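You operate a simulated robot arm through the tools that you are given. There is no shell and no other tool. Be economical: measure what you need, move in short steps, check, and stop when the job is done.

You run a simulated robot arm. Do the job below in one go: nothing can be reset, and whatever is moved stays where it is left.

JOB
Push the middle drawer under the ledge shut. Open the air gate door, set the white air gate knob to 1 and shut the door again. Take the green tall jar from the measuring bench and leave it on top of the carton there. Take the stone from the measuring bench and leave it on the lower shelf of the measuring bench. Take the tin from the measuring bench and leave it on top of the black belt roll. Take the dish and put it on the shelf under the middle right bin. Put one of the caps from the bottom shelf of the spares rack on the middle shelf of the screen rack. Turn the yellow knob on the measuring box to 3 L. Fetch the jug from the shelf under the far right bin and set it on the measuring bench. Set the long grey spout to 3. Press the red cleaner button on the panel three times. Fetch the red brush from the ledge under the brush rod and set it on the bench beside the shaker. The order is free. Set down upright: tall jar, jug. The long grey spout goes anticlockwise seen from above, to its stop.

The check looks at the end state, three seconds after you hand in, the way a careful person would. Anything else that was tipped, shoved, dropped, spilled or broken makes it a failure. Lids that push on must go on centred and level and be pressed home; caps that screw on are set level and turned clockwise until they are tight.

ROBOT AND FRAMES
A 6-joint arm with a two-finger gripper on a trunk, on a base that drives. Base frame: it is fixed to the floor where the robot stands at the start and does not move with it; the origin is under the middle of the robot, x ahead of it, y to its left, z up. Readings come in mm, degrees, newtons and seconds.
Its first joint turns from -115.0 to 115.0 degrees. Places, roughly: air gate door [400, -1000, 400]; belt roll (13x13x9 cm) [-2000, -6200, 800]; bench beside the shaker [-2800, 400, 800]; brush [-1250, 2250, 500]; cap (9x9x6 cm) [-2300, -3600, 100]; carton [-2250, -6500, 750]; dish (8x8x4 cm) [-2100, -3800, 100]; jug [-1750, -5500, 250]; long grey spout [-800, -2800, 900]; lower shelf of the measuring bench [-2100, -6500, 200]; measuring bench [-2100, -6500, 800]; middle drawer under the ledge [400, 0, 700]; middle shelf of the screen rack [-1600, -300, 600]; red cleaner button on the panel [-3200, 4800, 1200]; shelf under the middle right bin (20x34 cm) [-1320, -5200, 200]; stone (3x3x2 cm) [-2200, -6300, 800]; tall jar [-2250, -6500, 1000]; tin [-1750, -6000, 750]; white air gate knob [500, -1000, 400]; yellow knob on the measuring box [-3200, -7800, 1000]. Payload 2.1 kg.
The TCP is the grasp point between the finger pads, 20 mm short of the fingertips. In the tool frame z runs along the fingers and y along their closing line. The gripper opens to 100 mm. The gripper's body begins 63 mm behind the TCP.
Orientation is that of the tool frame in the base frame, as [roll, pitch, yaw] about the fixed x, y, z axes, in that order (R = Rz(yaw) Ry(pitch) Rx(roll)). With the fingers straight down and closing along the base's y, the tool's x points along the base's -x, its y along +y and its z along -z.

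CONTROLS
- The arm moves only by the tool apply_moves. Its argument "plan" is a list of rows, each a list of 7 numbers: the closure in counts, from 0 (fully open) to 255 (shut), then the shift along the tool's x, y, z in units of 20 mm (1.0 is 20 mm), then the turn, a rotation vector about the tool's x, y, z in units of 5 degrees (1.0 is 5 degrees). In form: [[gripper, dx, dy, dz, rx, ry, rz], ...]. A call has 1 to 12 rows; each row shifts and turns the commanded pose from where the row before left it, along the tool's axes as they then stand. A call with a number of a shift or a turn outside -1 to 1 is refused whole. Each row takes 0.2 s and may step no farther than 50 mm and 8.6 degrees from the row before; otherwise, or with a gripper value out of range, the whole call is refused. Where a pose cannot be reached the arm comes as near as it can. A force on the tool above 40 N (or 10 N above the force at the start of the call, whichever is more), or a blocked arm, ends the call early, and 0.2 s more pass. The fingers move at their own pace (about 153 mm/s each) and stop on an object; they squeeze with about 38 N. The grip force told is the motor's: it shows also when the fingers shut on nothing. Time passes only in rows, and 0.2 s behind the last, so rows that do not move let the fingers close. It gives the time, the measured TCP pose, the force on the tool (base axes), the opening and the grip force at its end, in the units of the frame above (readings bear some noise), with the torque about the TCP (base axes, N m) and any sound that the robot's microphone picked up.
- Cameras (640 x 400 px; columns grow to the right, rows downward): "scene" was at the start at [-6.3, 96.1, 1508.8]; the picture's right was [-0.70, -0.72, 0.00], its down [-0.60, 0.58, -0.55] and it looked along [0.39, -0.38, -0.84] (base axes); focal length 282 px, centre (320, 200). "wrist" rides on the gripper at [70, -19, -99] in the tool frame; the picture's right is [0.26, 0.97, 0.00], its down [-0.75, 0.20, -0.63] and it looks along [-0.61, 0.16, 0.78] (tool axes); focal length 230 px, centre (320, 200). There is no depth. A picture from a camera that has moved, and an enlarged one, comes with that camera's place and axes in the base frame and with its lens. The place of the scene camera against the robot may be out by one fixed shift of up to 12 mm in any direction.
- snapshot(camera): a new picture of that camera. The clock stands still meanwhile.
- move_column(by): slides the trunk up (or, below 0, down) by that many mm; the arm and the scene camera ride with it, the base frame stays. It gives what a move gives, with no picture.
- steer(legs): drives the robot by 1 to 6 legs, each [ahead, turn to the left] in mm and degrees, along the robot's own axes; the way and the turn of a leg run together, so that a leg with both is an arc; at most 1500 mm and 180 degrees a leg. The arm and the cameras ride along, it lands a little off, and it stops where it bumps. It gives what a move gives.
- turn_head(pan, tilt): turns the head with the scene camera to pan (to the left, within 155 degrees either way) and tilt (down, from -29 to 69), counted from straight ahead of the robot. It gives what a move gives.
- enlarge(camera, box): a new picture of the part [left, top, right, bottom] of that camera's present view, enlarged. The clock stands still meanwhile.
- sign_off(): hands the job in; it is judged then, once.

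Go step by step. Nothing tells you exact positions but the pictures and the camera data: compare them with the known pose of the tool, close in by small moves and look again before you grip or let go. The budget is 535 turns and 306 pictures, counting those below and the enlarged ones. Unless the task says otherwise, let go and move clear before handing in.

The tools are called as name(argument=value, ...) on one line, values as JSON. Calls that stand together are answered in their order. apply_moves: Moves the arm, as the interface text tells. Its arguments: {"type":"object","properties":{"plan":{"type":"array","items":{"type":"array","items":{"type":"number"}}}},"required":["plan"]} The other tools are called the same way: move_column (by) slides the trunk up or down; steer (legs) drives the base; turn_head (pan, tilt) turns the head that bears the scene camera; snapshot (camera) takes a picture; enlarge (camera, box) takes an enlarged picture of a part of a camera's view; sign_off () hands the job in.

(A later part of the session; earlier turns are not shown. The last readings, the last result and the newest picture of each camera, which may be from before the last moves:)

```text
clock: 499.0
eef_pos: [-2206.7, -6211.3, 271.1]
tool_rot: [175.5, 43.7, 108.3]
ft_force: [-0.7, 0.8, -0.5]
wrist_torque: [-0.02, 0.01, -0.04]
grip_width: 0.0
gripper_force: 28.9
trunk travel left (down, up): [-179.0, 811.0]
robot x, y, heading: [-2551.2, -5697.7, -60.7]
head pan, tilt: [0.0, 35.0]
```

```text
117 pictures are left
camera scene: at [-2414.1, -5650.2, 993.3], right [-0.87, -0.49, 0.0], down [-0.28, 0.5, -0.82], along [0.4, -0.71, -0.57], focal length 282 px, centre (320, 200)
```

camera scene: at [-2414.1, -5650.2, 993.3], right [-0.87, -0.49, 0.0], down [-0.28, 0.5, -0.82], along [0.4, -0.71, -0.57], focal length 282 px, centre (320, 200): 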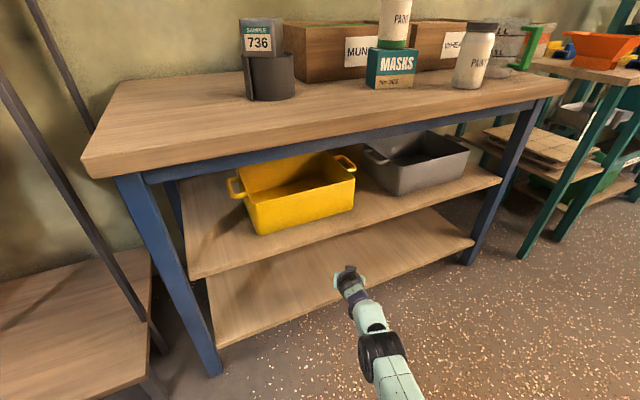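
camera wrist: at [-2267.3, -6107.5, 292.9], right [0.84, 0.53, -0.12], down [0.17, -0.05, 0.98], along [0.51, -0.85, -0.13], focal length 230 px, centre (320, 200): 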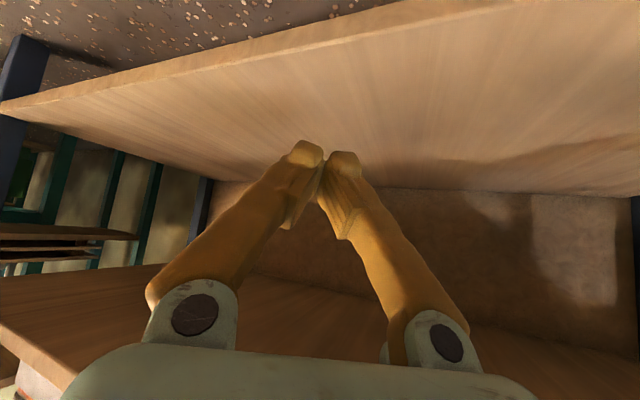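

The stone slipped out. I back off and look for it.

enlarge(camera="scene", box=[180, 200, 500, 400])

enlarge(camera="wrist", box=[0, 0, 640, 200])

```text
2.00 times, centred on (340, 300) of scene
camera zoom: at [-2414.1, -5650.2, 993.3], right [-0.87, -0.49, 0.0], down [-0.28, 0.5, -0.82], along [0.4, -0.71, -0.57], focal length 565 px, centre (280, 0)
```

zoom: 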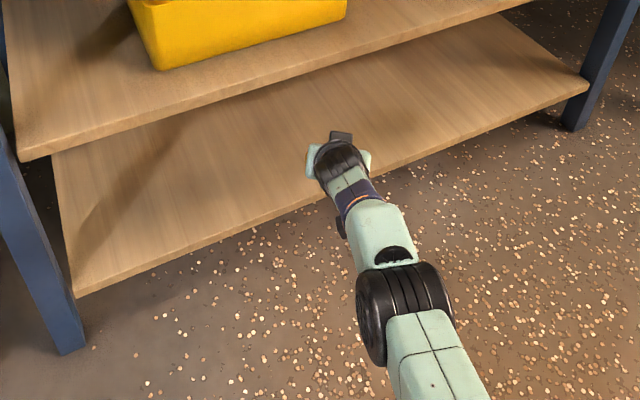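

```text
1.00 times, centred on (320, 100) of wrist (not enlarged: the box is as wide or as high as the picture)
camera zoom: at [-2267.3, -6107.5, 292.9], right [0.84, 0.53, -0.12], down [0.17, -0.05, 0.98], along [0.51, -0.85, -0.13], focal length 230 px, centre (320, 300)
```

zoom: 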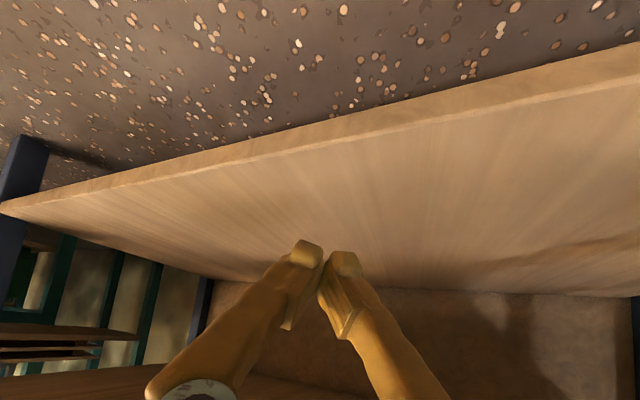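

steer(legs=[[-300, 0]])

turn_head(pan=10, tilt=55)

snapshot(camera="scene")

snapshot(camera="wrist")

```text
clock: 501.0
eef_pos: [-2325.8, -5952.8, 270.4]
tool_rot: [175.5, 43.7, 109.7]
ft_force: [-0.2, 0.5, -0.2]
wrist_torque: [-0.02, 0.05, -0.01]
grip_width: 0.0
gripper_force: 29.4
trunk travel left (down, up): [-179.0, 811.0]
robot x, y, heading: [-2682.3, -5450.5, -58.6]
head pan, tilt: [0.0, 35.0]
stopped in leg 1: the robot was blocked; the commanded pose is now the measured one
```

```text
clock: 501.9
eef_pos: [-2325.2, -5951.1, 270.0]
tool_rot: [175.4, 43.7, 109.7]
ft_force: [-0.6, 0.6, 0.2]
wrist_torque: [-0.01, -0.04, 0.03]
grip_width: 0.0
gripper_force: 28.9
trunk travel left (down, up): [-179.0, 811.0]
robot x, y, heading: [-2684.7, -5452.8, -58.7]
head pan, tilt: [10.0, 55.0]
```

```text
114 pictures are left
camera scene: at [-2545.1, -5375.3, 965.1], right [-0.75, -0.66, 0.0], down [-0.54, 0.62, -0.57], along [0.38, -0.43, -0.82], focal length 282 px, centre (320, 200)
```

scene: 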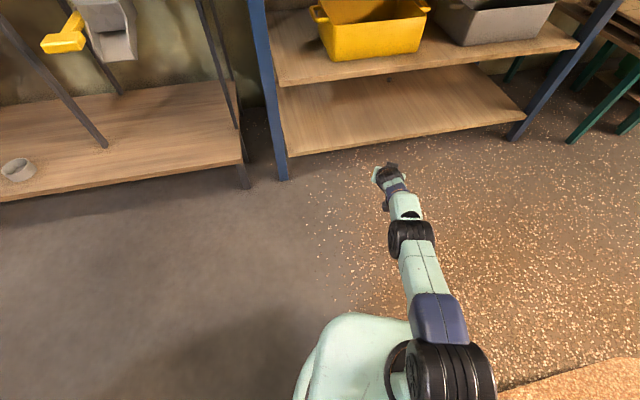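

```text
113 pictures are left
camera wrist: at [-2389.8, -5851.6, 292.1], right [0.83, 0.55, -0.12], down [0.17, -0.04, 0.98], along [0.54, -0.83, -0.13], focal length 230 px, centre (320, 200)
```

wrist: 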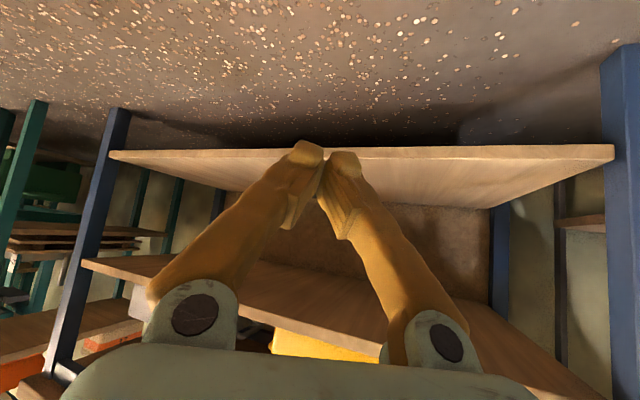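

enlarge(camera="scene", box=[420, 80, 640, 220])

enlarge(camera="scene", box=[230, 140, 450, 280])

enlarge(camera="wrist", box=[100, 0, 420, 180])

```text
2.86 times, centred on (530, 150) of scene
camera zoom: at [-2545.1, -5375.3, 965.1], right [-0.75, -0.66, 0.0], down [-0.54, 0.62, -0.57], along [0.38, -0.43, -0.82], focal length 807 px, centre (-280, 343)
```

zoom: 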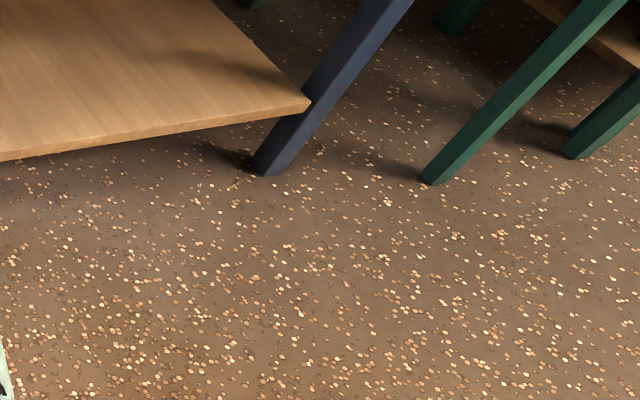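

```text
2.86 times, centred on (340, 210) of scene
camera zoom: at [-2545.1, -5375.3, 965.1], right [-0.75, -0.66, 0.0], down [-0.54, 0.62, -0.57], along [0.38, -0.43, -0.82], focal length 807 px, centre (263, 171)
```

zoom: 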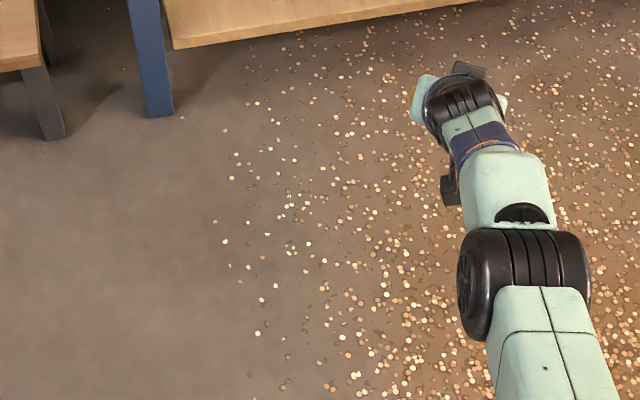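

```text
2.00 times, centred on (260, 90) of wrist
camera zoom: at [-2389.8, -5851.6, 292.1], right [0.83, 0.55, -0.12], down [0.17, -0.04, 0.98], along [0.54, -0.83, -0.13], focal length 460 px, centre (440, 420)
```

zoom: 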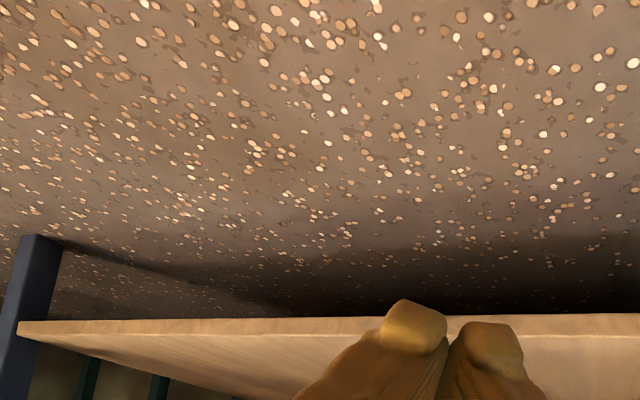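

steer(legs=[[70, 0], [0, -30]])

turn_head(pan=35, tilt=50)

snapshot(camera="scene")

enlarge(camera="scene", box=[220, 80, 540, 280])

```text
clock: 504.3
eef_pos: [-2582.5, -6125.2, 270.1]
tool_rot: [175.4, 43.7, 80.5]
ft_force: [-0.4, -0.1, 0.3]
wrist_torque: [0.0, -0.03, 0.01]
grip_width: 0.0
gripper_force: 29.4
trunk travel left (down, up): [-179.0, 811.0]
robot x, y, heading: [-2649.5, -5508.8, -88.1]
head pan, tilt: [10.0, 55.0]
```

```text
clock: 505.2
eef_pos: [-2582.5, -6126.5, 270.8]
tool_rot: [175.5, 43.7, 80.3]
ft_force: [0.5, 1.3, -0.2]
wrist_torque: [-0.01, 0.02, 0.0]
grip_width: 0.0
gripper_force: 29.6
trunk travel left (down, up): [-179.0, 811.0]
robot x, y, heading: [-2645.7, -5512.0, -87.7]
head pan, tilt: [35.0, 50.0]
```

```text
109 pictures are left
camera scene: at [-2460.2, -5502.6, 971.6], right [-0.8, -0.6, 0.0], down [-0.46, 0.61, -0.64], along [0.39, -0.51, -0.77], focal length 282 px, centre (320, 200)
```

scene: 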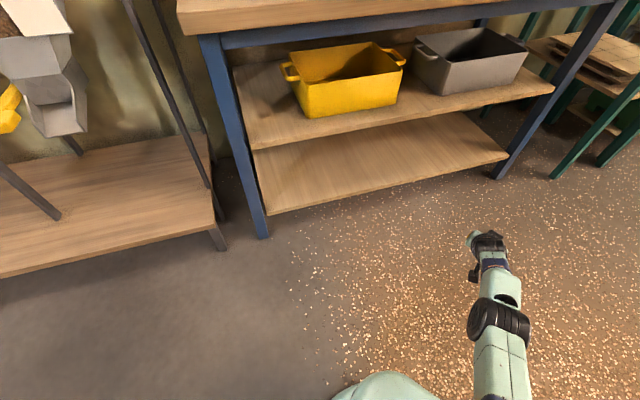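

```text
2.00 times, centred on (380, 180) of scene
camera zoom: at [-2460.2, -5502.6, 971.6], right [-0.8, -0.6, 0.0], down [-0.46, 0.61, -0.64], along [0.39, -0.51, -0.77], focal length 565 px, centre (200, 240)
```

zoom: 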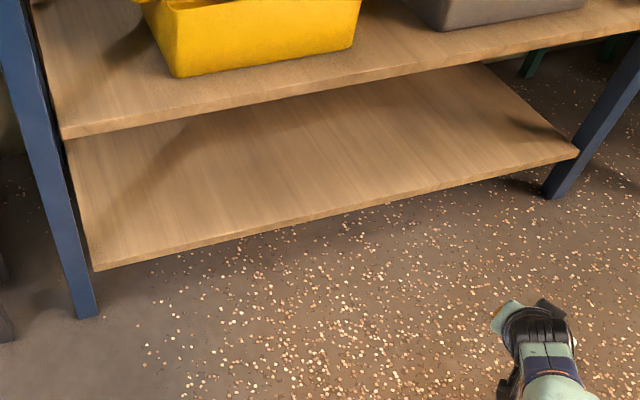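

The stone must be on the floor, maybe under the bottom shelf. I lower the wrist camera to look beneath.

move_column(by=-150)

steer(legs=[[0, 25]])

snapshot(camera="wrist")

```text
clock: 507.0
eef_pos: [-2582.6, -6124.3, 119.1]
tool_rot: [175.6, 43.7, 80.3]
ft_force: [-0.9, 0.4, -0.2]
wrist_torque: [0.0, -0.04, 0.0]
grip_width: 0.0
gripper_force: 29.8
trunk travel left (down, up): [-29.0, 961.0]
robot x, y, heading: [-2649.5, -5510.0, -88.3]
head pan, tilt: [35.0, 50.0]
```

```text
clock: 508.6
eef_pos: [-2331.0, -6040.1, 121.6]
tool_rot: [175.4, 43.7, 105.2]
ft_force: [-0.1, 0.3, 0.1]
wrist_torque: [0.02, -0.02, 0.0]
grip_width: 0.0
gripper_force: 29.7
trunk travel left (down, up): [-29.0, 961.0]
robot x, y, heading: [-2650.9, -5510.7, -63.2]
head pan, tilt: [35.0, 50.0]
```

```text
107 pictures are left
camera wrist: at [-2386.1, -5934.4, 142.0], right [0.87, 0.48, -0.12], down [0.17, -0.06, 0.98], along [0.47, -0.87, -0.13], focal length 230 px, centre (320, 200)
```

wrist: 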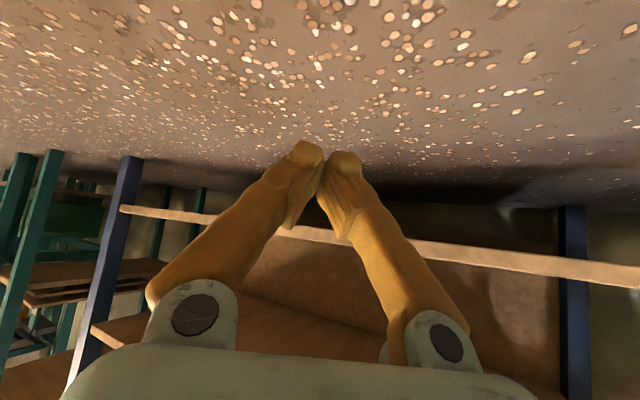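

enlarge(camera="wrist", box=[340, 150, 600, 260])

enlarge(camera="wrist", box=[60, 110, 320, 240])

```text
2.46 times, centred on (470, 205) of wrist
camera zoom: at [-2386.1, -5934.4, 142.0], right [0.87, 0.48, -0.12], down [0.17, -0.06, 0.98], along [0.47, -0.87, -0.13], focal length 566 px, centre (-49, 188)
```

zoom: 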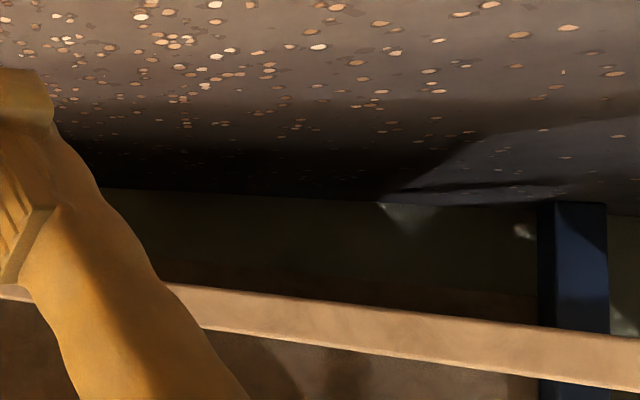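

```text
2.46 times, centred on (190, 175) of wrist
camera zoom: at [-2386.1, -5934.4, 142.0], right [0.87, 0.48, -0.12], down [0.17, -0.06, 0.98], along [0.47, -0.87, -0.13], focal length 566 px, centre (640, 262)
```

zoom: 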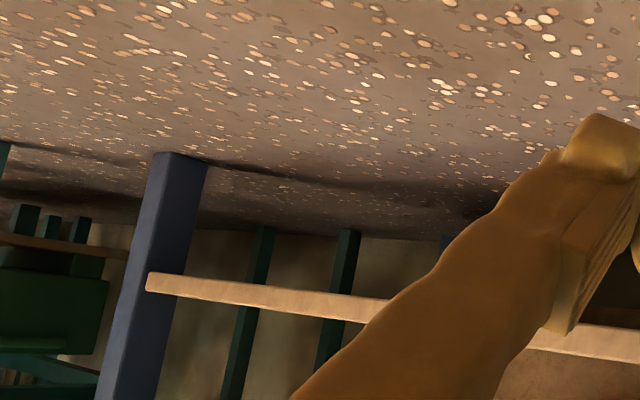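

apply_moves(plan=[[0, 0, 0, 0, 0, 0, 0], [0, 0, 0, 0, 0, 0, 0], [0, 0, 0, 0, 0, 0, 0]])

enlarge(camera="wrist", box=[180, 80, 460, 255])

turn_head(pan=-30, tilt=55)

snapshot(camera="scene")

```text
clock: 509.4
eef_pos: [-2330.9, -6040.9, 120.3]
tool_rot: [175.6, 43.7, 105.2]
ft_force: [-0.1, -0.3, 0.0]
wrist_torque: [-0.02, 0.0, -0.02]
grip_width: 100.0
gripper_force: 0.1
trunk travel left (down, up): [-29.0, 961.0]
robot x, y, heading: [-2648.9, -5511.6, -63.3]
head pan, tilt: [35.0, 50.0]
```

```text
2.29 times, centred on (320, 168) of wrist
camera zoom: at [-2386.1, -5934.4, 142.0], right [0.87, 0.48, -0.12], down [0.17, -0.06, 0.98], along [0.47, -0.87, -0.13], focal length 526 px, centre (320, 274)
```

zoom: 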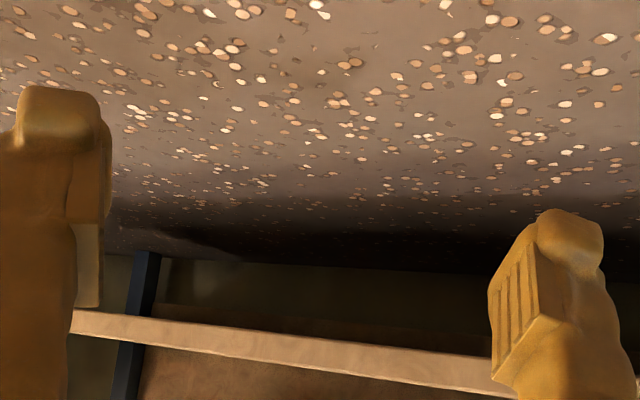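

```text
clock: 510.8
eef_pos: [-2330.2, -6041.1, 120.9]
tool_rot: [175.5, 43.7, 105.2]
ft_force: [-0.7, -0.4, 0.1]
wrist_torque: [0.0, -0.02, 0.0]
grip_width: 100.2
gripper_force: 0.0
trunk travel left (down, up): [-29.0, 961.0]
robot x, y, heading: [-2651.8, -5511.2, -63.3]
head pan, tilt: [-30.0, 55.0]
```

```text
103 pictures are left
camera scene: at [-2550.4, -5461.1, 815.1], right [-1.0, 0.06, 0.0], down [0.05, 0.82, -0.57], along [-0.03, -0.57, -0.82], focal length 282 px, centre (320, 200)
```

scene: 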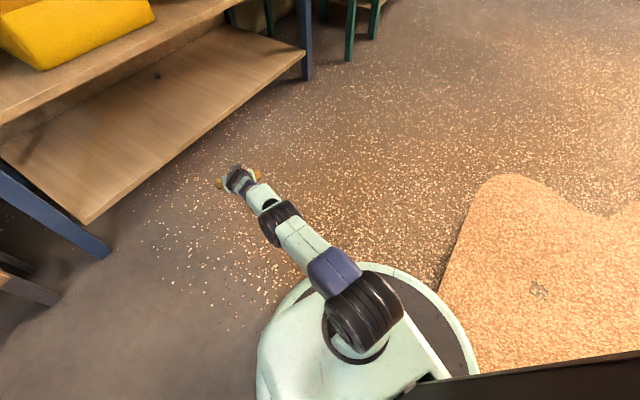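

enlarge(camera="scene", box=[100, 20, 260, 130])

```text
3.64 times, centred on (180, 75) of scene
camera zoom: at [-2550.4, -5461.1, 815.1], right [-1.0, 0.06, 0.0], down [0.05, 0.82, -0.57], along [-0.03, -0.57, -0.82], focal length 1027 px, centre (829, 654)
```

zoom: 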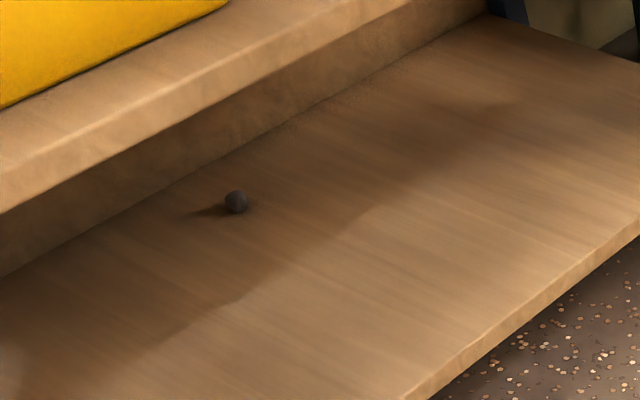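

The stone was flung onto the lower shelf and lies there at rest — that is where it belongs. Next the measuring box; I raise the trunk and drive along the aisle.

move_column(by=400)

move_column(by=350)

steer(legs=[[0, -63.2], [1400, 0]])

turn_head(pan=25, tilt=25)

snapshot(camera="scene")

```text
clock: 514.6
eef_pos: [-2330.8, -6040.4, 520.5]
tool_rot: [175.5, 43.7, 105.1]
ft_force: [0.0, -0.3, -0.6]
wrist_torque: [0.0, 0.0, 0.06]
grip_width: 99.7
gripper_force: 0.0
trunk travel left (down, up): [-429.0, 561.0]
robot x, y, heading: [-2648.7, -5507.3, -63.4]
head pan, tilt: [-30.0, 55.0]
```

```text
clock: 518.0
eef_pos: [-2330.1, -6040.3, 870.1]
tool_rot: [175.5, 43.7, 105.2]
ft_force: [0.6, 0.7, 0.8]
wrist_torque: [0.0, -0.01, 0.02]
grip_width: 100.1
gripper_force: 0.0
trunk travel left (down, up): [-779.0, 211.0]
robot x, y, heading: [-2646.2, -5506.7, -63.1]
head pan, tilt: [-30.0, 55.0]
```

```text
clock: 527.6
eef_pos: [-3771.3, -7144.0, 871.4]
tool_rot: [175.5, 43.8, 43.0]
ft_force: [-0.7, 0.2, 0.2]
wrist_torque: [-0.01, 0.03, -0.04]
grip_width: 100.1
gripper_force: 0.0
trunk travel left (down, up): [-779.0, 211.0]
robot x, y, heading: [-3450.0, -6617.8, -125.5]
head pan, tilt: [-30.0, 55.0]
```

```text
clock: 528.9
eef_pos: [-3771.7, -7143.0, 870.7]
tool_rot: [175.5, 43.7, 43.0]
ft_force: [-0.9, 0.8, 0.1]
wrist_torque: [0.02, -0.01, 0.0]
grip_width: 99.9
gripper_force: 0.1
trunk travel left (down, up): [-779.0, 211.0]
robot x, y, heading: [-3454.2, -6615.7, -125.6]
head pan, tilt: [25.0, 25.0]
```

```text
101 pictures are left
camera scene: at [-3316.6, -6733.8, 1609.0], right [-0.98, 0.18, 0.0], down [0.08, 0.42, -0.91], along [-0.17, -0.89, -0.42], focal length 282 px, centre (320, 200)
```

scene: 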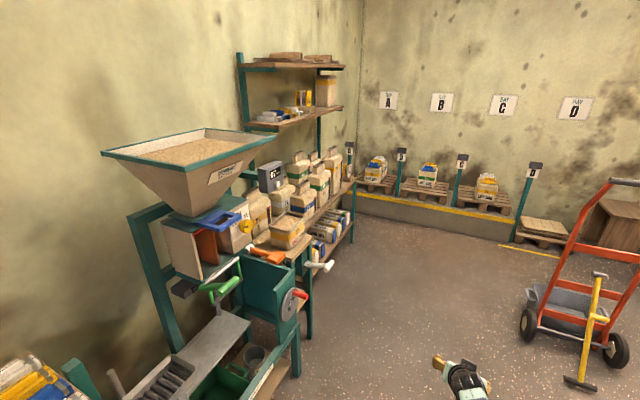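

enlarge(camera="scene", box=[140, 170, 330, 330])

```text
2.50 times, centred on (235, 250) of scene
camera zoom: at [-3316.6, -6733.8, 1609.0], right [-0.98, 0.18, 0.0], down [0.08, 0.42, -0.91], along [-0.17, -0.89, -0.42], focal length 706 px, centre (532, 75)
```

zoom: 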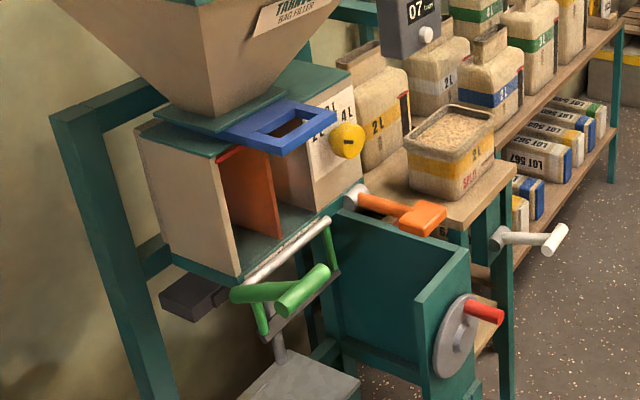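

The yellow knob is on the aisle-facing side of the box. I drive in front of it and make the tool horizontal.

steer(legs=[[900, 0], [0, 89]])

apply_moves(plan=[[80, -0.85, 0, 0, 0, -1, 0], [80, -0.85, 0, 0, 0, -1, 0], [80, -0.85, 0, 0, 0, -1, 0], [80, -0.85, 0, 0, 0, -1, 0], [80, -0.85, 0, 0, 0, -1, 0], [80, -0.85, 0, 0, 0, -1, 0], [80, -0.85, 0, 0, 0, -1, 0], [80, -0.85, 0, 0, 0, -1, 0]])

turn_head(pan=0, tilt=25)

snapshot(camera="scene")

snapshot(camera="wrist")

```text
clock: 537.5
eef_pos: [-3474.7, -7717.2, 870.1]
tool_rot: [175.5, 43.7, 131.1]
ft_force: [-0.7, 0.4, 0.7]
wrist_torque: [0.03, 0.02, -0.01]
grip_width: 100.0
gripper_force: 0.0
trunk travel left (down, up): [-779.0, 211.0]
robot x, y, heading: [-3993.4, -7380.7, -37.4]
head pan, tilt: [25.0, 25.0]
```

```text
clock: 539.3
eef_pos: [-3433.7, -7761.0, 989.5]
tool_rot: [151.7, 83.1, 106.3]
ft_force: [0.3, 0.4, 0.5]
wrist_torque: [0.03, -0.02, -0.03]
grip_width: 68.8
gripper_force: 0.1
out of reach, approached as far as the arm can: row 6
trunk travel left (down, up): [-779.0, 211.0]
robot x, y, heading: [-3990.4, -7379.7, -37.3]
head pan, tilt: [25.0, 25.0]
```

```text
clock: 540.2
eef_pos: [-3433.0, -7761.7, 989.8]
tool_rot: [152.2, 82.9, 106.8]
ft_force: [-0.2, 0.0, -0.1]
wrist_torque: [0.0, -0.01, 0.03]
grip_width: 68.4
gripper_force: 0.2
trunk travel left (down, up): [-779.0, 211.0]
robot x, y, heading: [-3989.2, -7384.7, -37.5]
head pan, tilt: [0.0, 25.0]
```

```text
99 pictures are left
camera scene: at [-3877.0, -7284.0, 1609.1], right [-0.61, -0.8, 0.0], down [-0.34, 0.26, -0.91], along [0.72, -0.55, -0.42], focal length 282 px, centre (320, 200)
```

scene: 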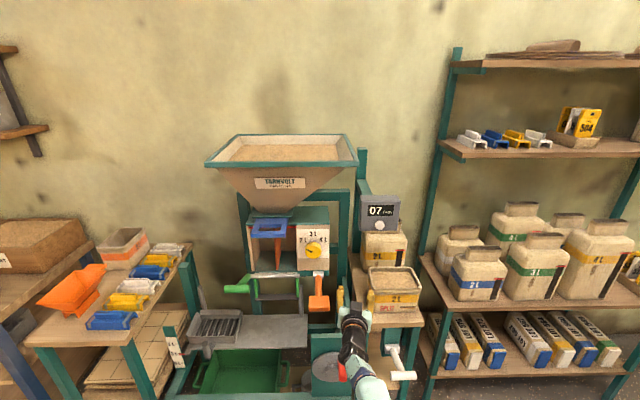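

```text
98 pictures are left
camera wrist: at [-3517.0, -7697.6, 929.2], right [0.68, 0.7, -0.2], down [-0.27, 0.5, 0.82], along [0.68, -0.51, 0.53], focal length 230 px, centre (320, 200)
```

wrist: 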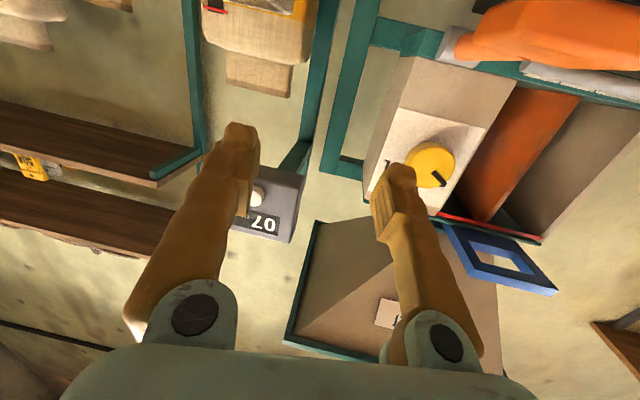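

enlarge(camera="scene", box=[270, 200, 370, 300])

enlarge(camera="wrist", box=[340, 80, 520, 230])

```text
4.00 times, centred on (320, 250) of scene
camera zoom: at [-3877.0, -7284.0, 1609.1], right [-0.61, -0.8, 0.0], down [-0.34, 0.26, -0.91], along [0.72, -0.55, -0.42], focal length 1129 px, centre (320, 0)
```

zoom: 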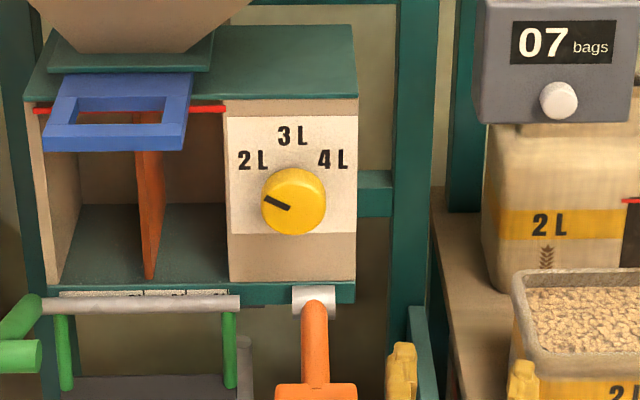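

```text
2.67 times, centred on (430, 155) of wrist
camera zoom: at [-3517.0, -7697.6, 929.2], right [0.68, 0.7, -0.2], down [-0.27, 0.5, 0.82], along [0.68, -0.51, 0.53], focal length 614 px, centre (27, 320)
```

zoom: 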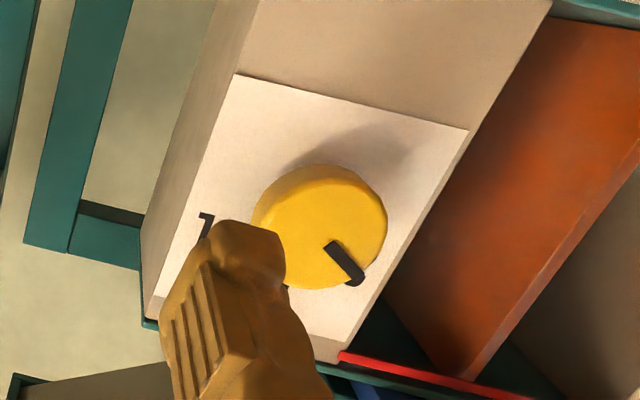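

Knob is at about [-3194, -7775, 1021], pointing at 2 L; it must turn 60° clockwise. I square up and approach.

move_column(by=31)

steer(legs=[[0, 8.7], [120, 0]])

snapshot(camera="wrist")

snapshot(camera="scene")

```text
clock: 541.0
eef_pos: [-3432.4, -7761.5, 1020.3]
tool_rot: [152.2, 83.0, 106.8]
ft_force: [0.7, 0.1, 0.6]
wrist_torque: [0.01, 0.01, -0.03]
grip_width: 68.2
gripper_force: 0.1
trunk travel left (down, up): [-810.0, 180.0]
robot x, y, heading: [-3987.7, -7379.2, -37.3]
head pan, tilt: [0.0, 25.0]
```

```text
clock: 542.9
eef_pos: [-3279.2, -7727.6, 1022.6]
tool_rot: [151.2, 83.1, 114.6]
ft_force: [-0.6, 0.2, 0.4]
wrist_torque: [0.0, 0.01, 0.01]
grip_width: 68.7
gripper_force: 0.0
trunk travel left (down, up): [-810.0, 180.0]
robot x, y, heading: [-3886.1, -7435.5, -28.5]
head pan, tilt: [0.0, 25.0]
```

```text
95 pictures are left
camera wrist: at [-3371.9, -7677.0, 962.1], right [0.57, 0.8, -0.2], down [-0.35, 0.45, 0.82], along [0.75, -0.4, 0.53], focal length 230 px, centre (320, 200)
```

wrist: 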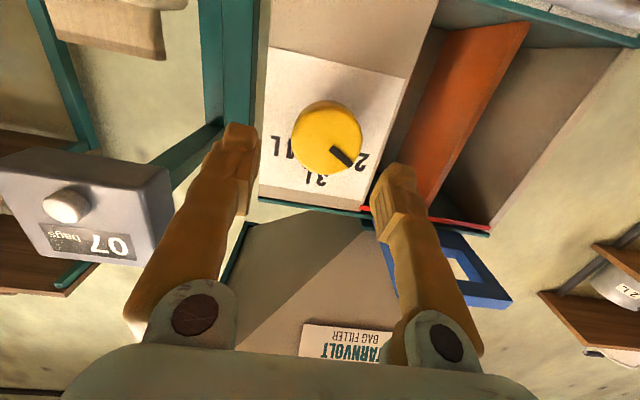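

```text
94 pictures are left
camera scene: at [-3792.1, -7322.9, 1640.3], right [-0.48, -0.88, 0.0], down [-0.37, 0.2, -0.91], along [0.8, -0.43, -0.42], focal length 282 px, centre (320, 200)
```

scene: 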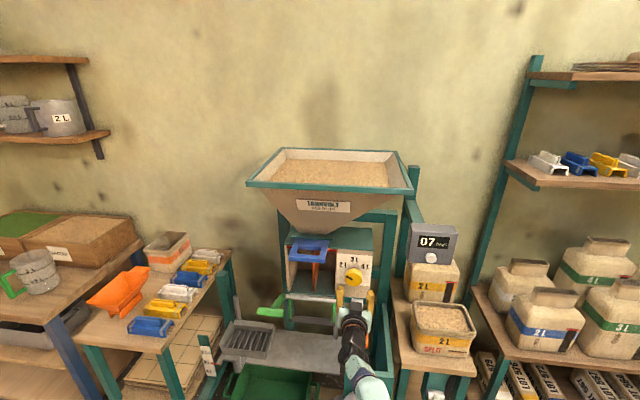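

steer(legs=[[78, -0.5]])

snapshot(camera="wrist")

```text
clock: 543.9
eef_pos: [-3206.7, -7772.9, 1019.4]
tool_rot: [152.3, 82.9, 115.1]
ft_force: [0.1, -0.3, -0.8]
wrist_torque: [-0.02, -0.01, 0.02]
grip_width: 68.7
gripper_force: 0.0
trunk travel left (down, up): [-810.0, 180.0]
robot x, y, heading: [-3813.4, -7476.9, -28.6]
head pan, tilt: [0.0, 25.0]
```

```text
93 pictures are left
camera wrist: at [-3299.0, -7721.8, 960.0], right [0.57, 0.8, -0.2], down [-0.34, 0.45, 0.82], along [0.75, -0.4, 0.53], focal length 230 px, centre (320, 200)
```

wrist: 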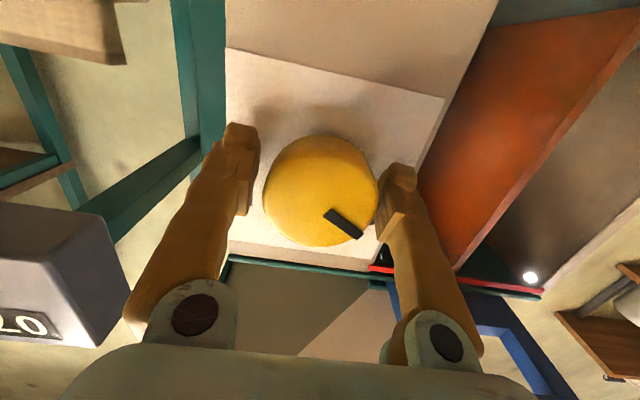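

apply_moves(plan=[[180, 0, 0, 0, 0, 0, 0], [255, 0, 0, 0, 0, 0, 0], [255, 0, 0, 0, 0, 0, 0], [255, 0, 0, 0, 0, 0, 1], [255, 0, 0, 0, 0, 0, 1], [255, 0, 0, 0, 0, 0, 1], [255, 0, 0, 0, 0, 0, 1]])

snapshot(camera="wrist")

enlarge(camera="scene", box=[290, 220, 430, 330])

```text
clock: 545.5
eef_pos: [-3205.9, -7771.6, 1019.9]
tool_rot: [105.4, 66.0, 67.2]
ft_force: [6.9, 2.5, 2.5]
wrist_torque: [0.29, 0.42, 1.5]
grip_width: 54.1
gripper_force: 44.7
trunk travel left (down, up): [-810.0, 180.0]
robot x, y, heading: [-3813.3, -7476.9, -29.0]
head pan, tilt: [0.0, 25.0]
```

```text
92 pictures are left
camera wrist: at [-3283.3, -7700.1, 959.3], right [0.61, 0.78, 0.14], down [-0.5, 0.24, 0.83], along [0.62, -0.58, 0.54], focal length 230 px, centre (320, 200)
```

wrist: 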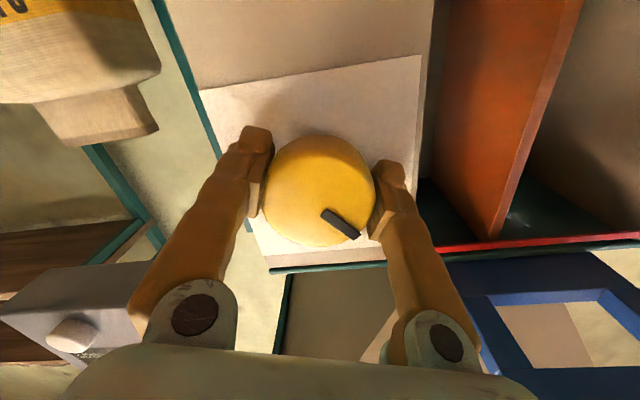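

```text
3.64 times, centred on (360, 275) of scene
camera zoom: at [-3712.3, -7362.7, 1639.8], right [-0.48, -0.88, 0.0], down [-0.37, 0.2, -0.91], along [0.79, -0.44, -0.42], focal length 1027 px, centre (174, -73)
```

zoom: 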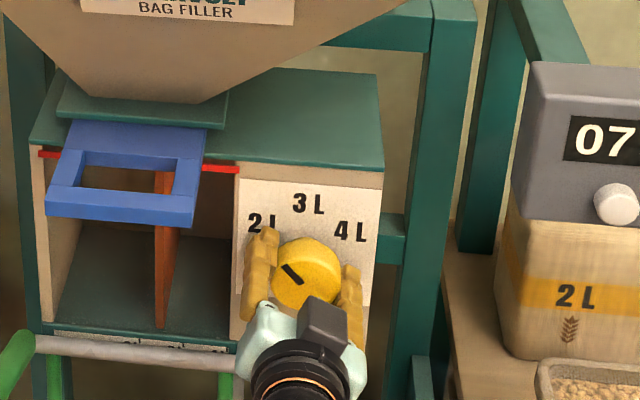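

apply_moves(plan=[[255, 0, 0, 0, 0, 0, 1], [255, 0, 0, 0, 0, 0, 1], [255, 0, 0, 0, 0, 0, 1], [255, 0, 0, 0, 0, 0, 1], [255, 0, 0, 0, 0, 0, 1], [255, 0, 0, 0, 0, 0, 1], [255, 0, 0, 0, 0, 0, 1], [255, 0, 0, 0, 0, 0, 1]])

enlarge(camera="scene", box=[290, 220, 430, 330])

```text
clock: 547.0
eef_pos: [-3205.9, -7770.3, 1020.1]
tool_rot: [100.5, 34.8, 57.3]
ft_force: [-3.3, -26.6, -7.8]
wrist_torque: [0.03, -0.16, 1.86]
grip_width: 55.1
gripper_force: 44.6
out of reach, approached as far as the arm can: row 5, 6, 7
trunk travel left (down, up): [-810.0, 180.0]
robot x, y, heading: [-3814.4, -7478.0, -29.6]
head pan, tilt: [0.0, 25.0]
stopped in row 7: the force on the tool passed its limit at 54 N (the readings are from after the stop); the commanded pose is now the measured one
```

```text
3.64 times, centred on (360, 275) of scene
camera zoom: at [-3710.5, -7376.9, 1640.4], right [-0.5, -0.87, 0.0], down [-0.37, 0.22, -0.9], along [0.79, -0.45, -0.43], focal length 1027 px, centre (174, -73)
```

zoom: 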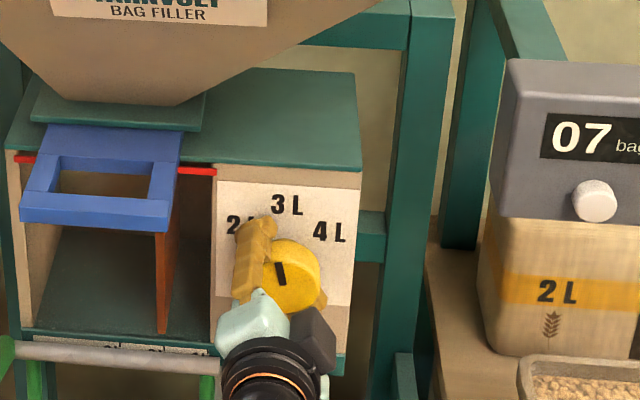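

Almost there; the wrist reached its limit. I release, rotate back, regrip and finish.

apply_moves(plan=[[70, 0, 0, 0, 0, 0, 0], [70, 0, 0, 0, 0, 0, 0], [70, 0, 0, 0, 0, 0, -1], [70, 0, 0, 0, 0, 0, -1], [70, 0, 0, 0, 0, 0, -1], [70, 0, 0, 0, 0, 0, -1], [70, 0, 0, 0, 0, 0, -1], [70, 0, 0, 0, 0, 0, -1]])

snapshot(camera="wrist")

enlarge(camera="scene", box=[290, 220, 430, 330])

```text
clock: 548.8
eef_pos: [-3206.2, -7761.2, 1024.8]
tool_rot: [109.0, 64.2, 68.9]
ft_force: [-5.2, -3.2, -3.2]
wrist_torque: [-0.03, -0.06, -0.08]
grip_width: 75.8
gripper_force: 2.3
trunk travel left (down, up): [-810.0, 180.0]
robot x, y, heading: [-3816.3, -7479.0, -29.7]
head pan, tilt: [0.0, 25.0]
```

```text
89 pictures are left
camera wrist: at [-3282.1, -7685.7, 967.5], right [0.63, 0.76, 0.17], down [-0.49, 0.22, 0.85], along [0.61, -0.61, 0.51], focal length 230 px, centre (320, 200)
```

wrist: 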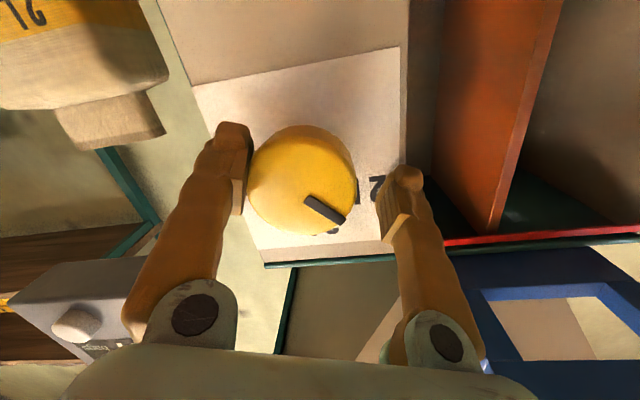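

```text
3.64 times, centred on (360, 275) of scene
camera zoom: at [-3715.1, -7367.8, 1640.3], right [-0.49, -0.87, 0.0], down [-0.37, 0.21, -0.91], along [0.79, -0.45, -0.42], focal length 1027 px, centre (174, -73)
```

zoom: 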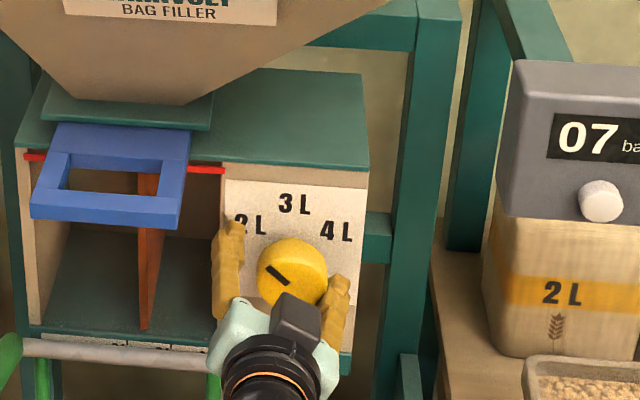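

The finger dragged the knob back a little. I open fully, re-centre, wind the tool further back and turn it in one go.

apply_moves(plan=[[0, 0, -0.4, 0, 0, 0, 0], [0, 0, 0, 0, 0, 0, 0], [0, 0, 0, 0, 0, 0, -1], [0, 0, 0, 0, 0, 0, -1], [0, 0, 0, 0, 0, 0, -1], [0, 0, 0, 0, 0, 0, -1], [0, 0, 0, 0, 0, 0, -1], [0, 0, 0, 0, 0, 0, -1], [0, 0, 0, 0, 0, 0, -1]])

snapshot(camera="wrist")

```text
clock: 550.8
eef_pos: [-3208.6, -7763.8, 1020.5]
tool_rot: [-127.8, 76.7, -165.2]
ft_force: [-0.1, -1.1, 0.2]
wrist_torque: [0.02, -0.01, -0.03]
grip_width: 100.0
gripper_force: 0.0
trunk travel left (down, up): [-810.0, 180.0]
robot x, y, heading: [-3813.2, -7479.3, -29.3]
head pan, tilt: [0.0, 25.0]
```

```text
87 pictures are left
camera wrist: at [-3310.7, -7724.0, 969.0], right [0.51, 0.75, -0.43], down [-0.21, 0.59, 0.78], along [0.84, -0.31, 0.45], focal length 230 px, centre (320, 200)
```

wrist: 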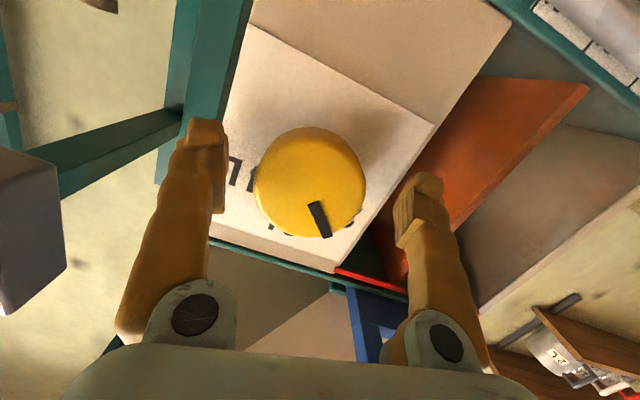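

apply_moves(plan=[[0, 0.18, -0.22, 0, 0, 0, 0], [160, 0, 0, 0, 0, 0, 0], [255, 0, 0, 0, 0, 0, 0], [255, 0, 0, 0, 0, 0, 0], [255, 0, 0, 0, 0, 0, 1], [255, 0, 0, 0, 0, 0, 1], [255, 0, 0, 0, 0, 0, 1], [255, 0, 0, 0, 0, 0, 1], [255, 0, 0, 0, 0, 0, 1], [255, 0, 0, 0, 0, 0, 1], [255, 0, 0, 0, 0, 0, 1]])

apply_moves(plan=[[255, 0, 0, 0, 0, 0, 1], [255, 0, 0, 0, 0, 0, 1], [255, 0, 0, 0, 0, 0, 1], [255, 0, 0, 0, 0, 0, 1]])

enlarge(camera="scene", box=[310, 230, 410, 330])

snapshot(camera="wrist")

```text
clock: 553.2
eef_pos: [-3209.7, -7767.7, 1017.3]
tool_rot: [108.8, 64.3, 69.0]
ft_force: [-4.8, 11.0, -3.3]
wrist_torque: [0.41, 0.59, 1.07]
grip_width: 55.6
gripper_force: 44.9
out of reach, approached as far as the arm can: row 1
trunk travel left (down, up): [-810.0, 180.0]
robot x, y, heading: [-3815.2, -7474.7, -29.5]
head pan, tilt: [0.0, 25.0]
```

```text
clock: 554.2
eef_pos: [-3208.4, -7765.7, 1018.6]
tool_rot: [101.2, 45.0, 59.9]
ft_force: [3.5, 10.1, 4.1]
wrist_torque: [0.27, 0.43, 1.33]
grip_width: 54.9
gripper_force: 45.0
trunk travel left (down, up): [-810.0, 180.0]
robot x, y, heading: [-3816.2, -7477.2, -29.1]
head pan, tilt: [0.0, 25.0]
```

```text
4.00 times, centred on (360, 280) of scene
camera zoom: at [-3713.0, -7360.3, 1639.7], right [-0.49, -0.87, 0.0], down [-0.37, 0.2, -0.91], along [0.79, -0.45, -0.42], focal length 1129 px, centre (160, -120)
```

zoom: 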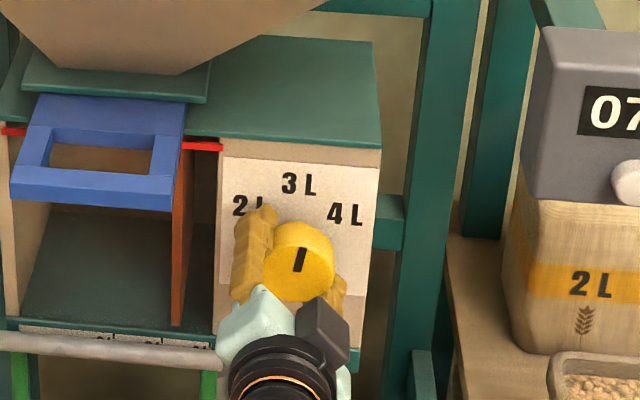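

```text
85 pictures are left
camera wrist: at [-3269.7, -7672.5, 970.1], right [0.59, 0.64, 0.49], down [-0.65, 0.03, 0.76], along [0.47, -0.77, 0.44], focal length 230 px, centre (320, 200)
```

wrist: 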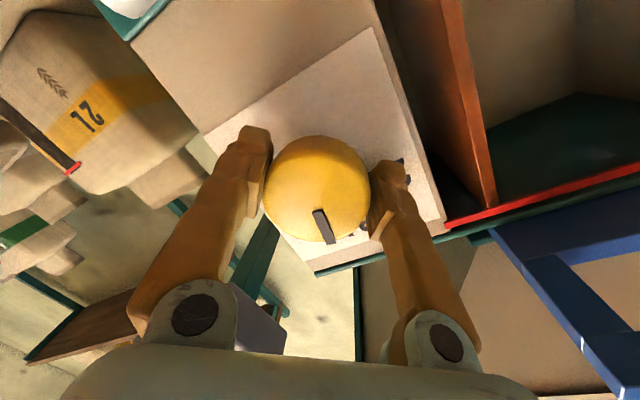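

apply_moves(plan=[[255, 0, 0, 0, 0, 0, -0.7], [255, 0, 0, 0, 0, 0, -0.7], [255, 0, 0, 0, 0, 0, 0]])

enlarge(camera="scene", box=[330, 250, 390, 310])

```text
clock: 555.0
eef_pos: [-3208.6, -7766.1, 1019.0]
tool_rot: [102.9, 52.1, 62.0]
ft_force: [4.7, 8.9, 5.0]
wrist_torque: [-0.42, -0.42, -0.71]
grip_width: 55.2
gripper_force: 45.0
trunk travel left (down, up): [-810.0, 180.0]
robot x, y, heading: [-3815.5, -7479.5, -29.9]
head pan, tilt: [0.0, 25.0]
```

```text
6.67 times, centred on (360, 280) of scene
camera zoom: at [-3710.5, -7355.3, 1639.5], right [-0.49, -0.87, 0.01], down [-0.37, 0.2, -0.91], along [0.79, -0.45, -0.42], focal length 1882 px, centre (53, -333)
```

zoom: 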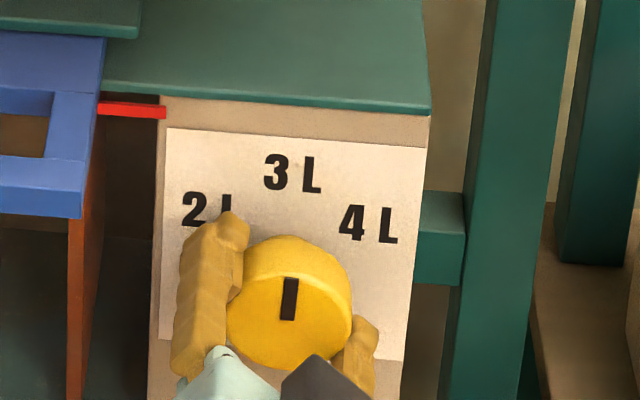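

The mark now points straight at 3 L. I release and back off.

apply_moves(plan=[[120, 0, 0, 0, 0, 0, 0], [20, 0, 0, 0, 0, 0, 0], [0, 0, 0, 0, 0, 0, 0]])

steer(legs=[[-150, 0]])

enlarge(camera="scene", box=[290, 200, 410, 310])

```text
clock: 555.8
eef_pos: [-3209.1, -7766.6, 1017.0]
tool_rot: [103.2, 51.8, 62.2]
ft_force: [0.8, 0.0, -0.5]
wrist_torque: [-0.02, 0.01, -0.02]
grip_width: 100.0
gripper_force: 0.1
trunk travel left (down, up): [-810.0, 180.0]
robot x, y, heading: [-3814.1, -7475.5, -29.3]
head pan, tilt: [0.0, 25.0]
```

```text
clock: 557.2
eef_pos: [-3335.8, -7698.4, 1017.2]
tool_rot: [103.1, 51.7, 62.3]
ft_force: [0.0, -0.5, 0.2]
wrist_torque: [0.02, 0.03, 0.01]
grip_width: 100.0
gripper_force: 0.2
trunk travel left (down, up): [-810.0, 180.0]
robot x, y, heading: [-3942.3, -7408.8, -29.3]
head pan, tilt: [0.0, 25.0]
```

```text
3.64 times, centred on (350, 255) of scene
camera zoom: at [-3840.3, -7294.8, 1640.1], right [-0.49, -0.87, 0.0], down [-0.37, 0.21, -0.91], along [0.79, -0.44, -0.42], focal length 1027 px, centre (211, 0)
```

zoom: 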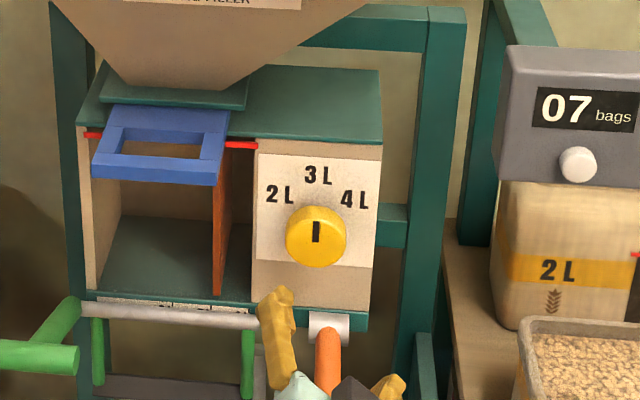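

Knob reads 3 L. I roll the tool level again, tilt it down, and drive back up the aisle for the cap.

apply_moves(plan=[[100, 0, 0, 0, 0, 0, -1], [100, 0, 0, 0, 0, 0, -1], [100, 0, 0, 0, 0, 0, -1], [100, 0, 0, 0, 0, 0, -1], [100, 0, 0, 0, 0, 0, -1], [100, 0, 0, 0, 0, 0, -1], [100, 0, 0, 0, 0, 0, -1]])

apply_moves(plan=[[100, 0.85, 0, 0, 0, 1, 0], [100, 0.85, 0, 0, 0, 1, 0], [100, 0.85, 0, 0, 0, 1, 0], [100, 0.85, 0, 0, 0, 1, 0], [100, 0.85, 0, 0, 0, 1, 0], [100, 0.85, 0, 0, 0, 1, 0], [100, 0.85, 0, 0, 0, 1, 0], [100, 0.85, 0, 0, 0, 1, 0]])

steer(legs=[[0, 82.8], [1500, 0], [1500, 0], [1500, 0], [300, 0], [0, 90]])

```text
clock: 558.8
eef_pos: [-3335.9, -7697.9, 1017.4]
tool_rot: [163.2, 81.6, 125.0]
ft_force: [0.3, 0.4, -1.0]
wrist_torque: [-0.03, -0.03, -0.02]
grip_width: 60.8
gripper_force: 0.1
trunk travel left (down, up): [-810.0, 180.0]
robot x, y, heading: [-3938.6, -7407.8, -29.2]
head pan, tilt: [0.0, 25.0]
```

```text
clock: 560.6
eef_pos: [-3381.3, -7649.6, 895.9]
tool_rot: [176.7, 41.7, 139.4]
ft_force: [0.3, 0.2, 0.5]
wrist_torque: [-0.02, -0.04, -0.02]
grip_width: 61.0
gripper_force: 0.0
out of reach, approached as far as the arm can: row 5, 7
trunk travel left (down, up): [-810.0, 180.0]
robot x, y, heading: [-3940.1, -7406.3, -29.3]
head pan, tilt: [0.0, 25.0]
```

```text
clock: 591.0
eef_pos: [-1761.3, -3241.0, 895.7]
tool_rot: [176.7, 41.7, -42.6]
ft_force: [0.2, 0.3, 0.8]
wrist_torque: [-0.02, -0.01, -0.04]
grip_width: 60.8
gripper_force: 0.1
trunk travel left (down, up): [-810.0, 180.0]
robot x, y, heading: [-1213.3, -3503.8, 148.5]
head pan, tilt: [0.0, 25.0]
```

steer(legs=[[0, -5], [1030, 0], [0, 94]])

turn_head(pan=0, tilt=45)

snapshot(camera="scene")

```text
clock: 600.5
eef_pos: [-2280.9, -3462.9, 896.7]
tool_rot: [176.6, 41.8, 44.1]
ft_force: [0.3, -0.2, 0.6]
wrist_torque: [0.01, 0.03, -0.01]
grip_width: 61.1
gripper_force: 0.0
trunk travel left (down, up): [-810.0, 180.0]
robot x, y, heading: [-1985.3, -2927.6, -124.4]
head pan, tilt: [0.0, 25.0]
```

```text
clock: 601.3
eef_pos: [-2279.6, -3461.7, 895.8]
tool_rot: [176.5, 41.7, 44.1]
ft_force: [-0.4, -0.1, -0.4]
wrist_torque: [-0.01, -0.03, -0.04]
grip_width: 60.7
gripper_force: 0.0
trunk travel left (down, up): [-810.0, 180.0]
robot x, y, heading: [-1986.1, -2927.5, -124.4]
head pan, tilt: [0.0, 45.0]
```

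```text
82 pictures are left
camera scene: at [-1879.9, -3020.4, 1609.6], right [-0.82, 0.57, 0.0], down [0.4, 0.58, -0.71], along [-0.4, -0.58, -0.71], focal length 282 px, centre (320, 200)
```

scene: 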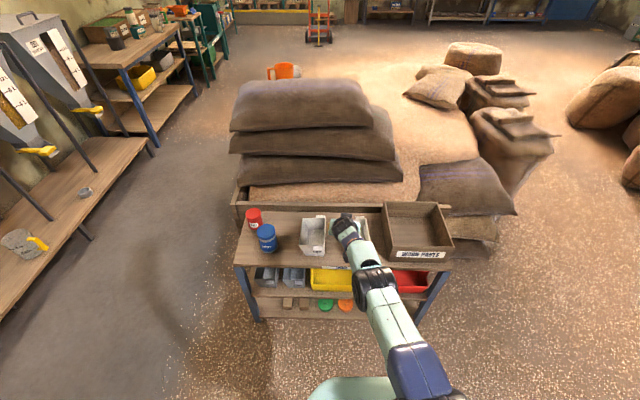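

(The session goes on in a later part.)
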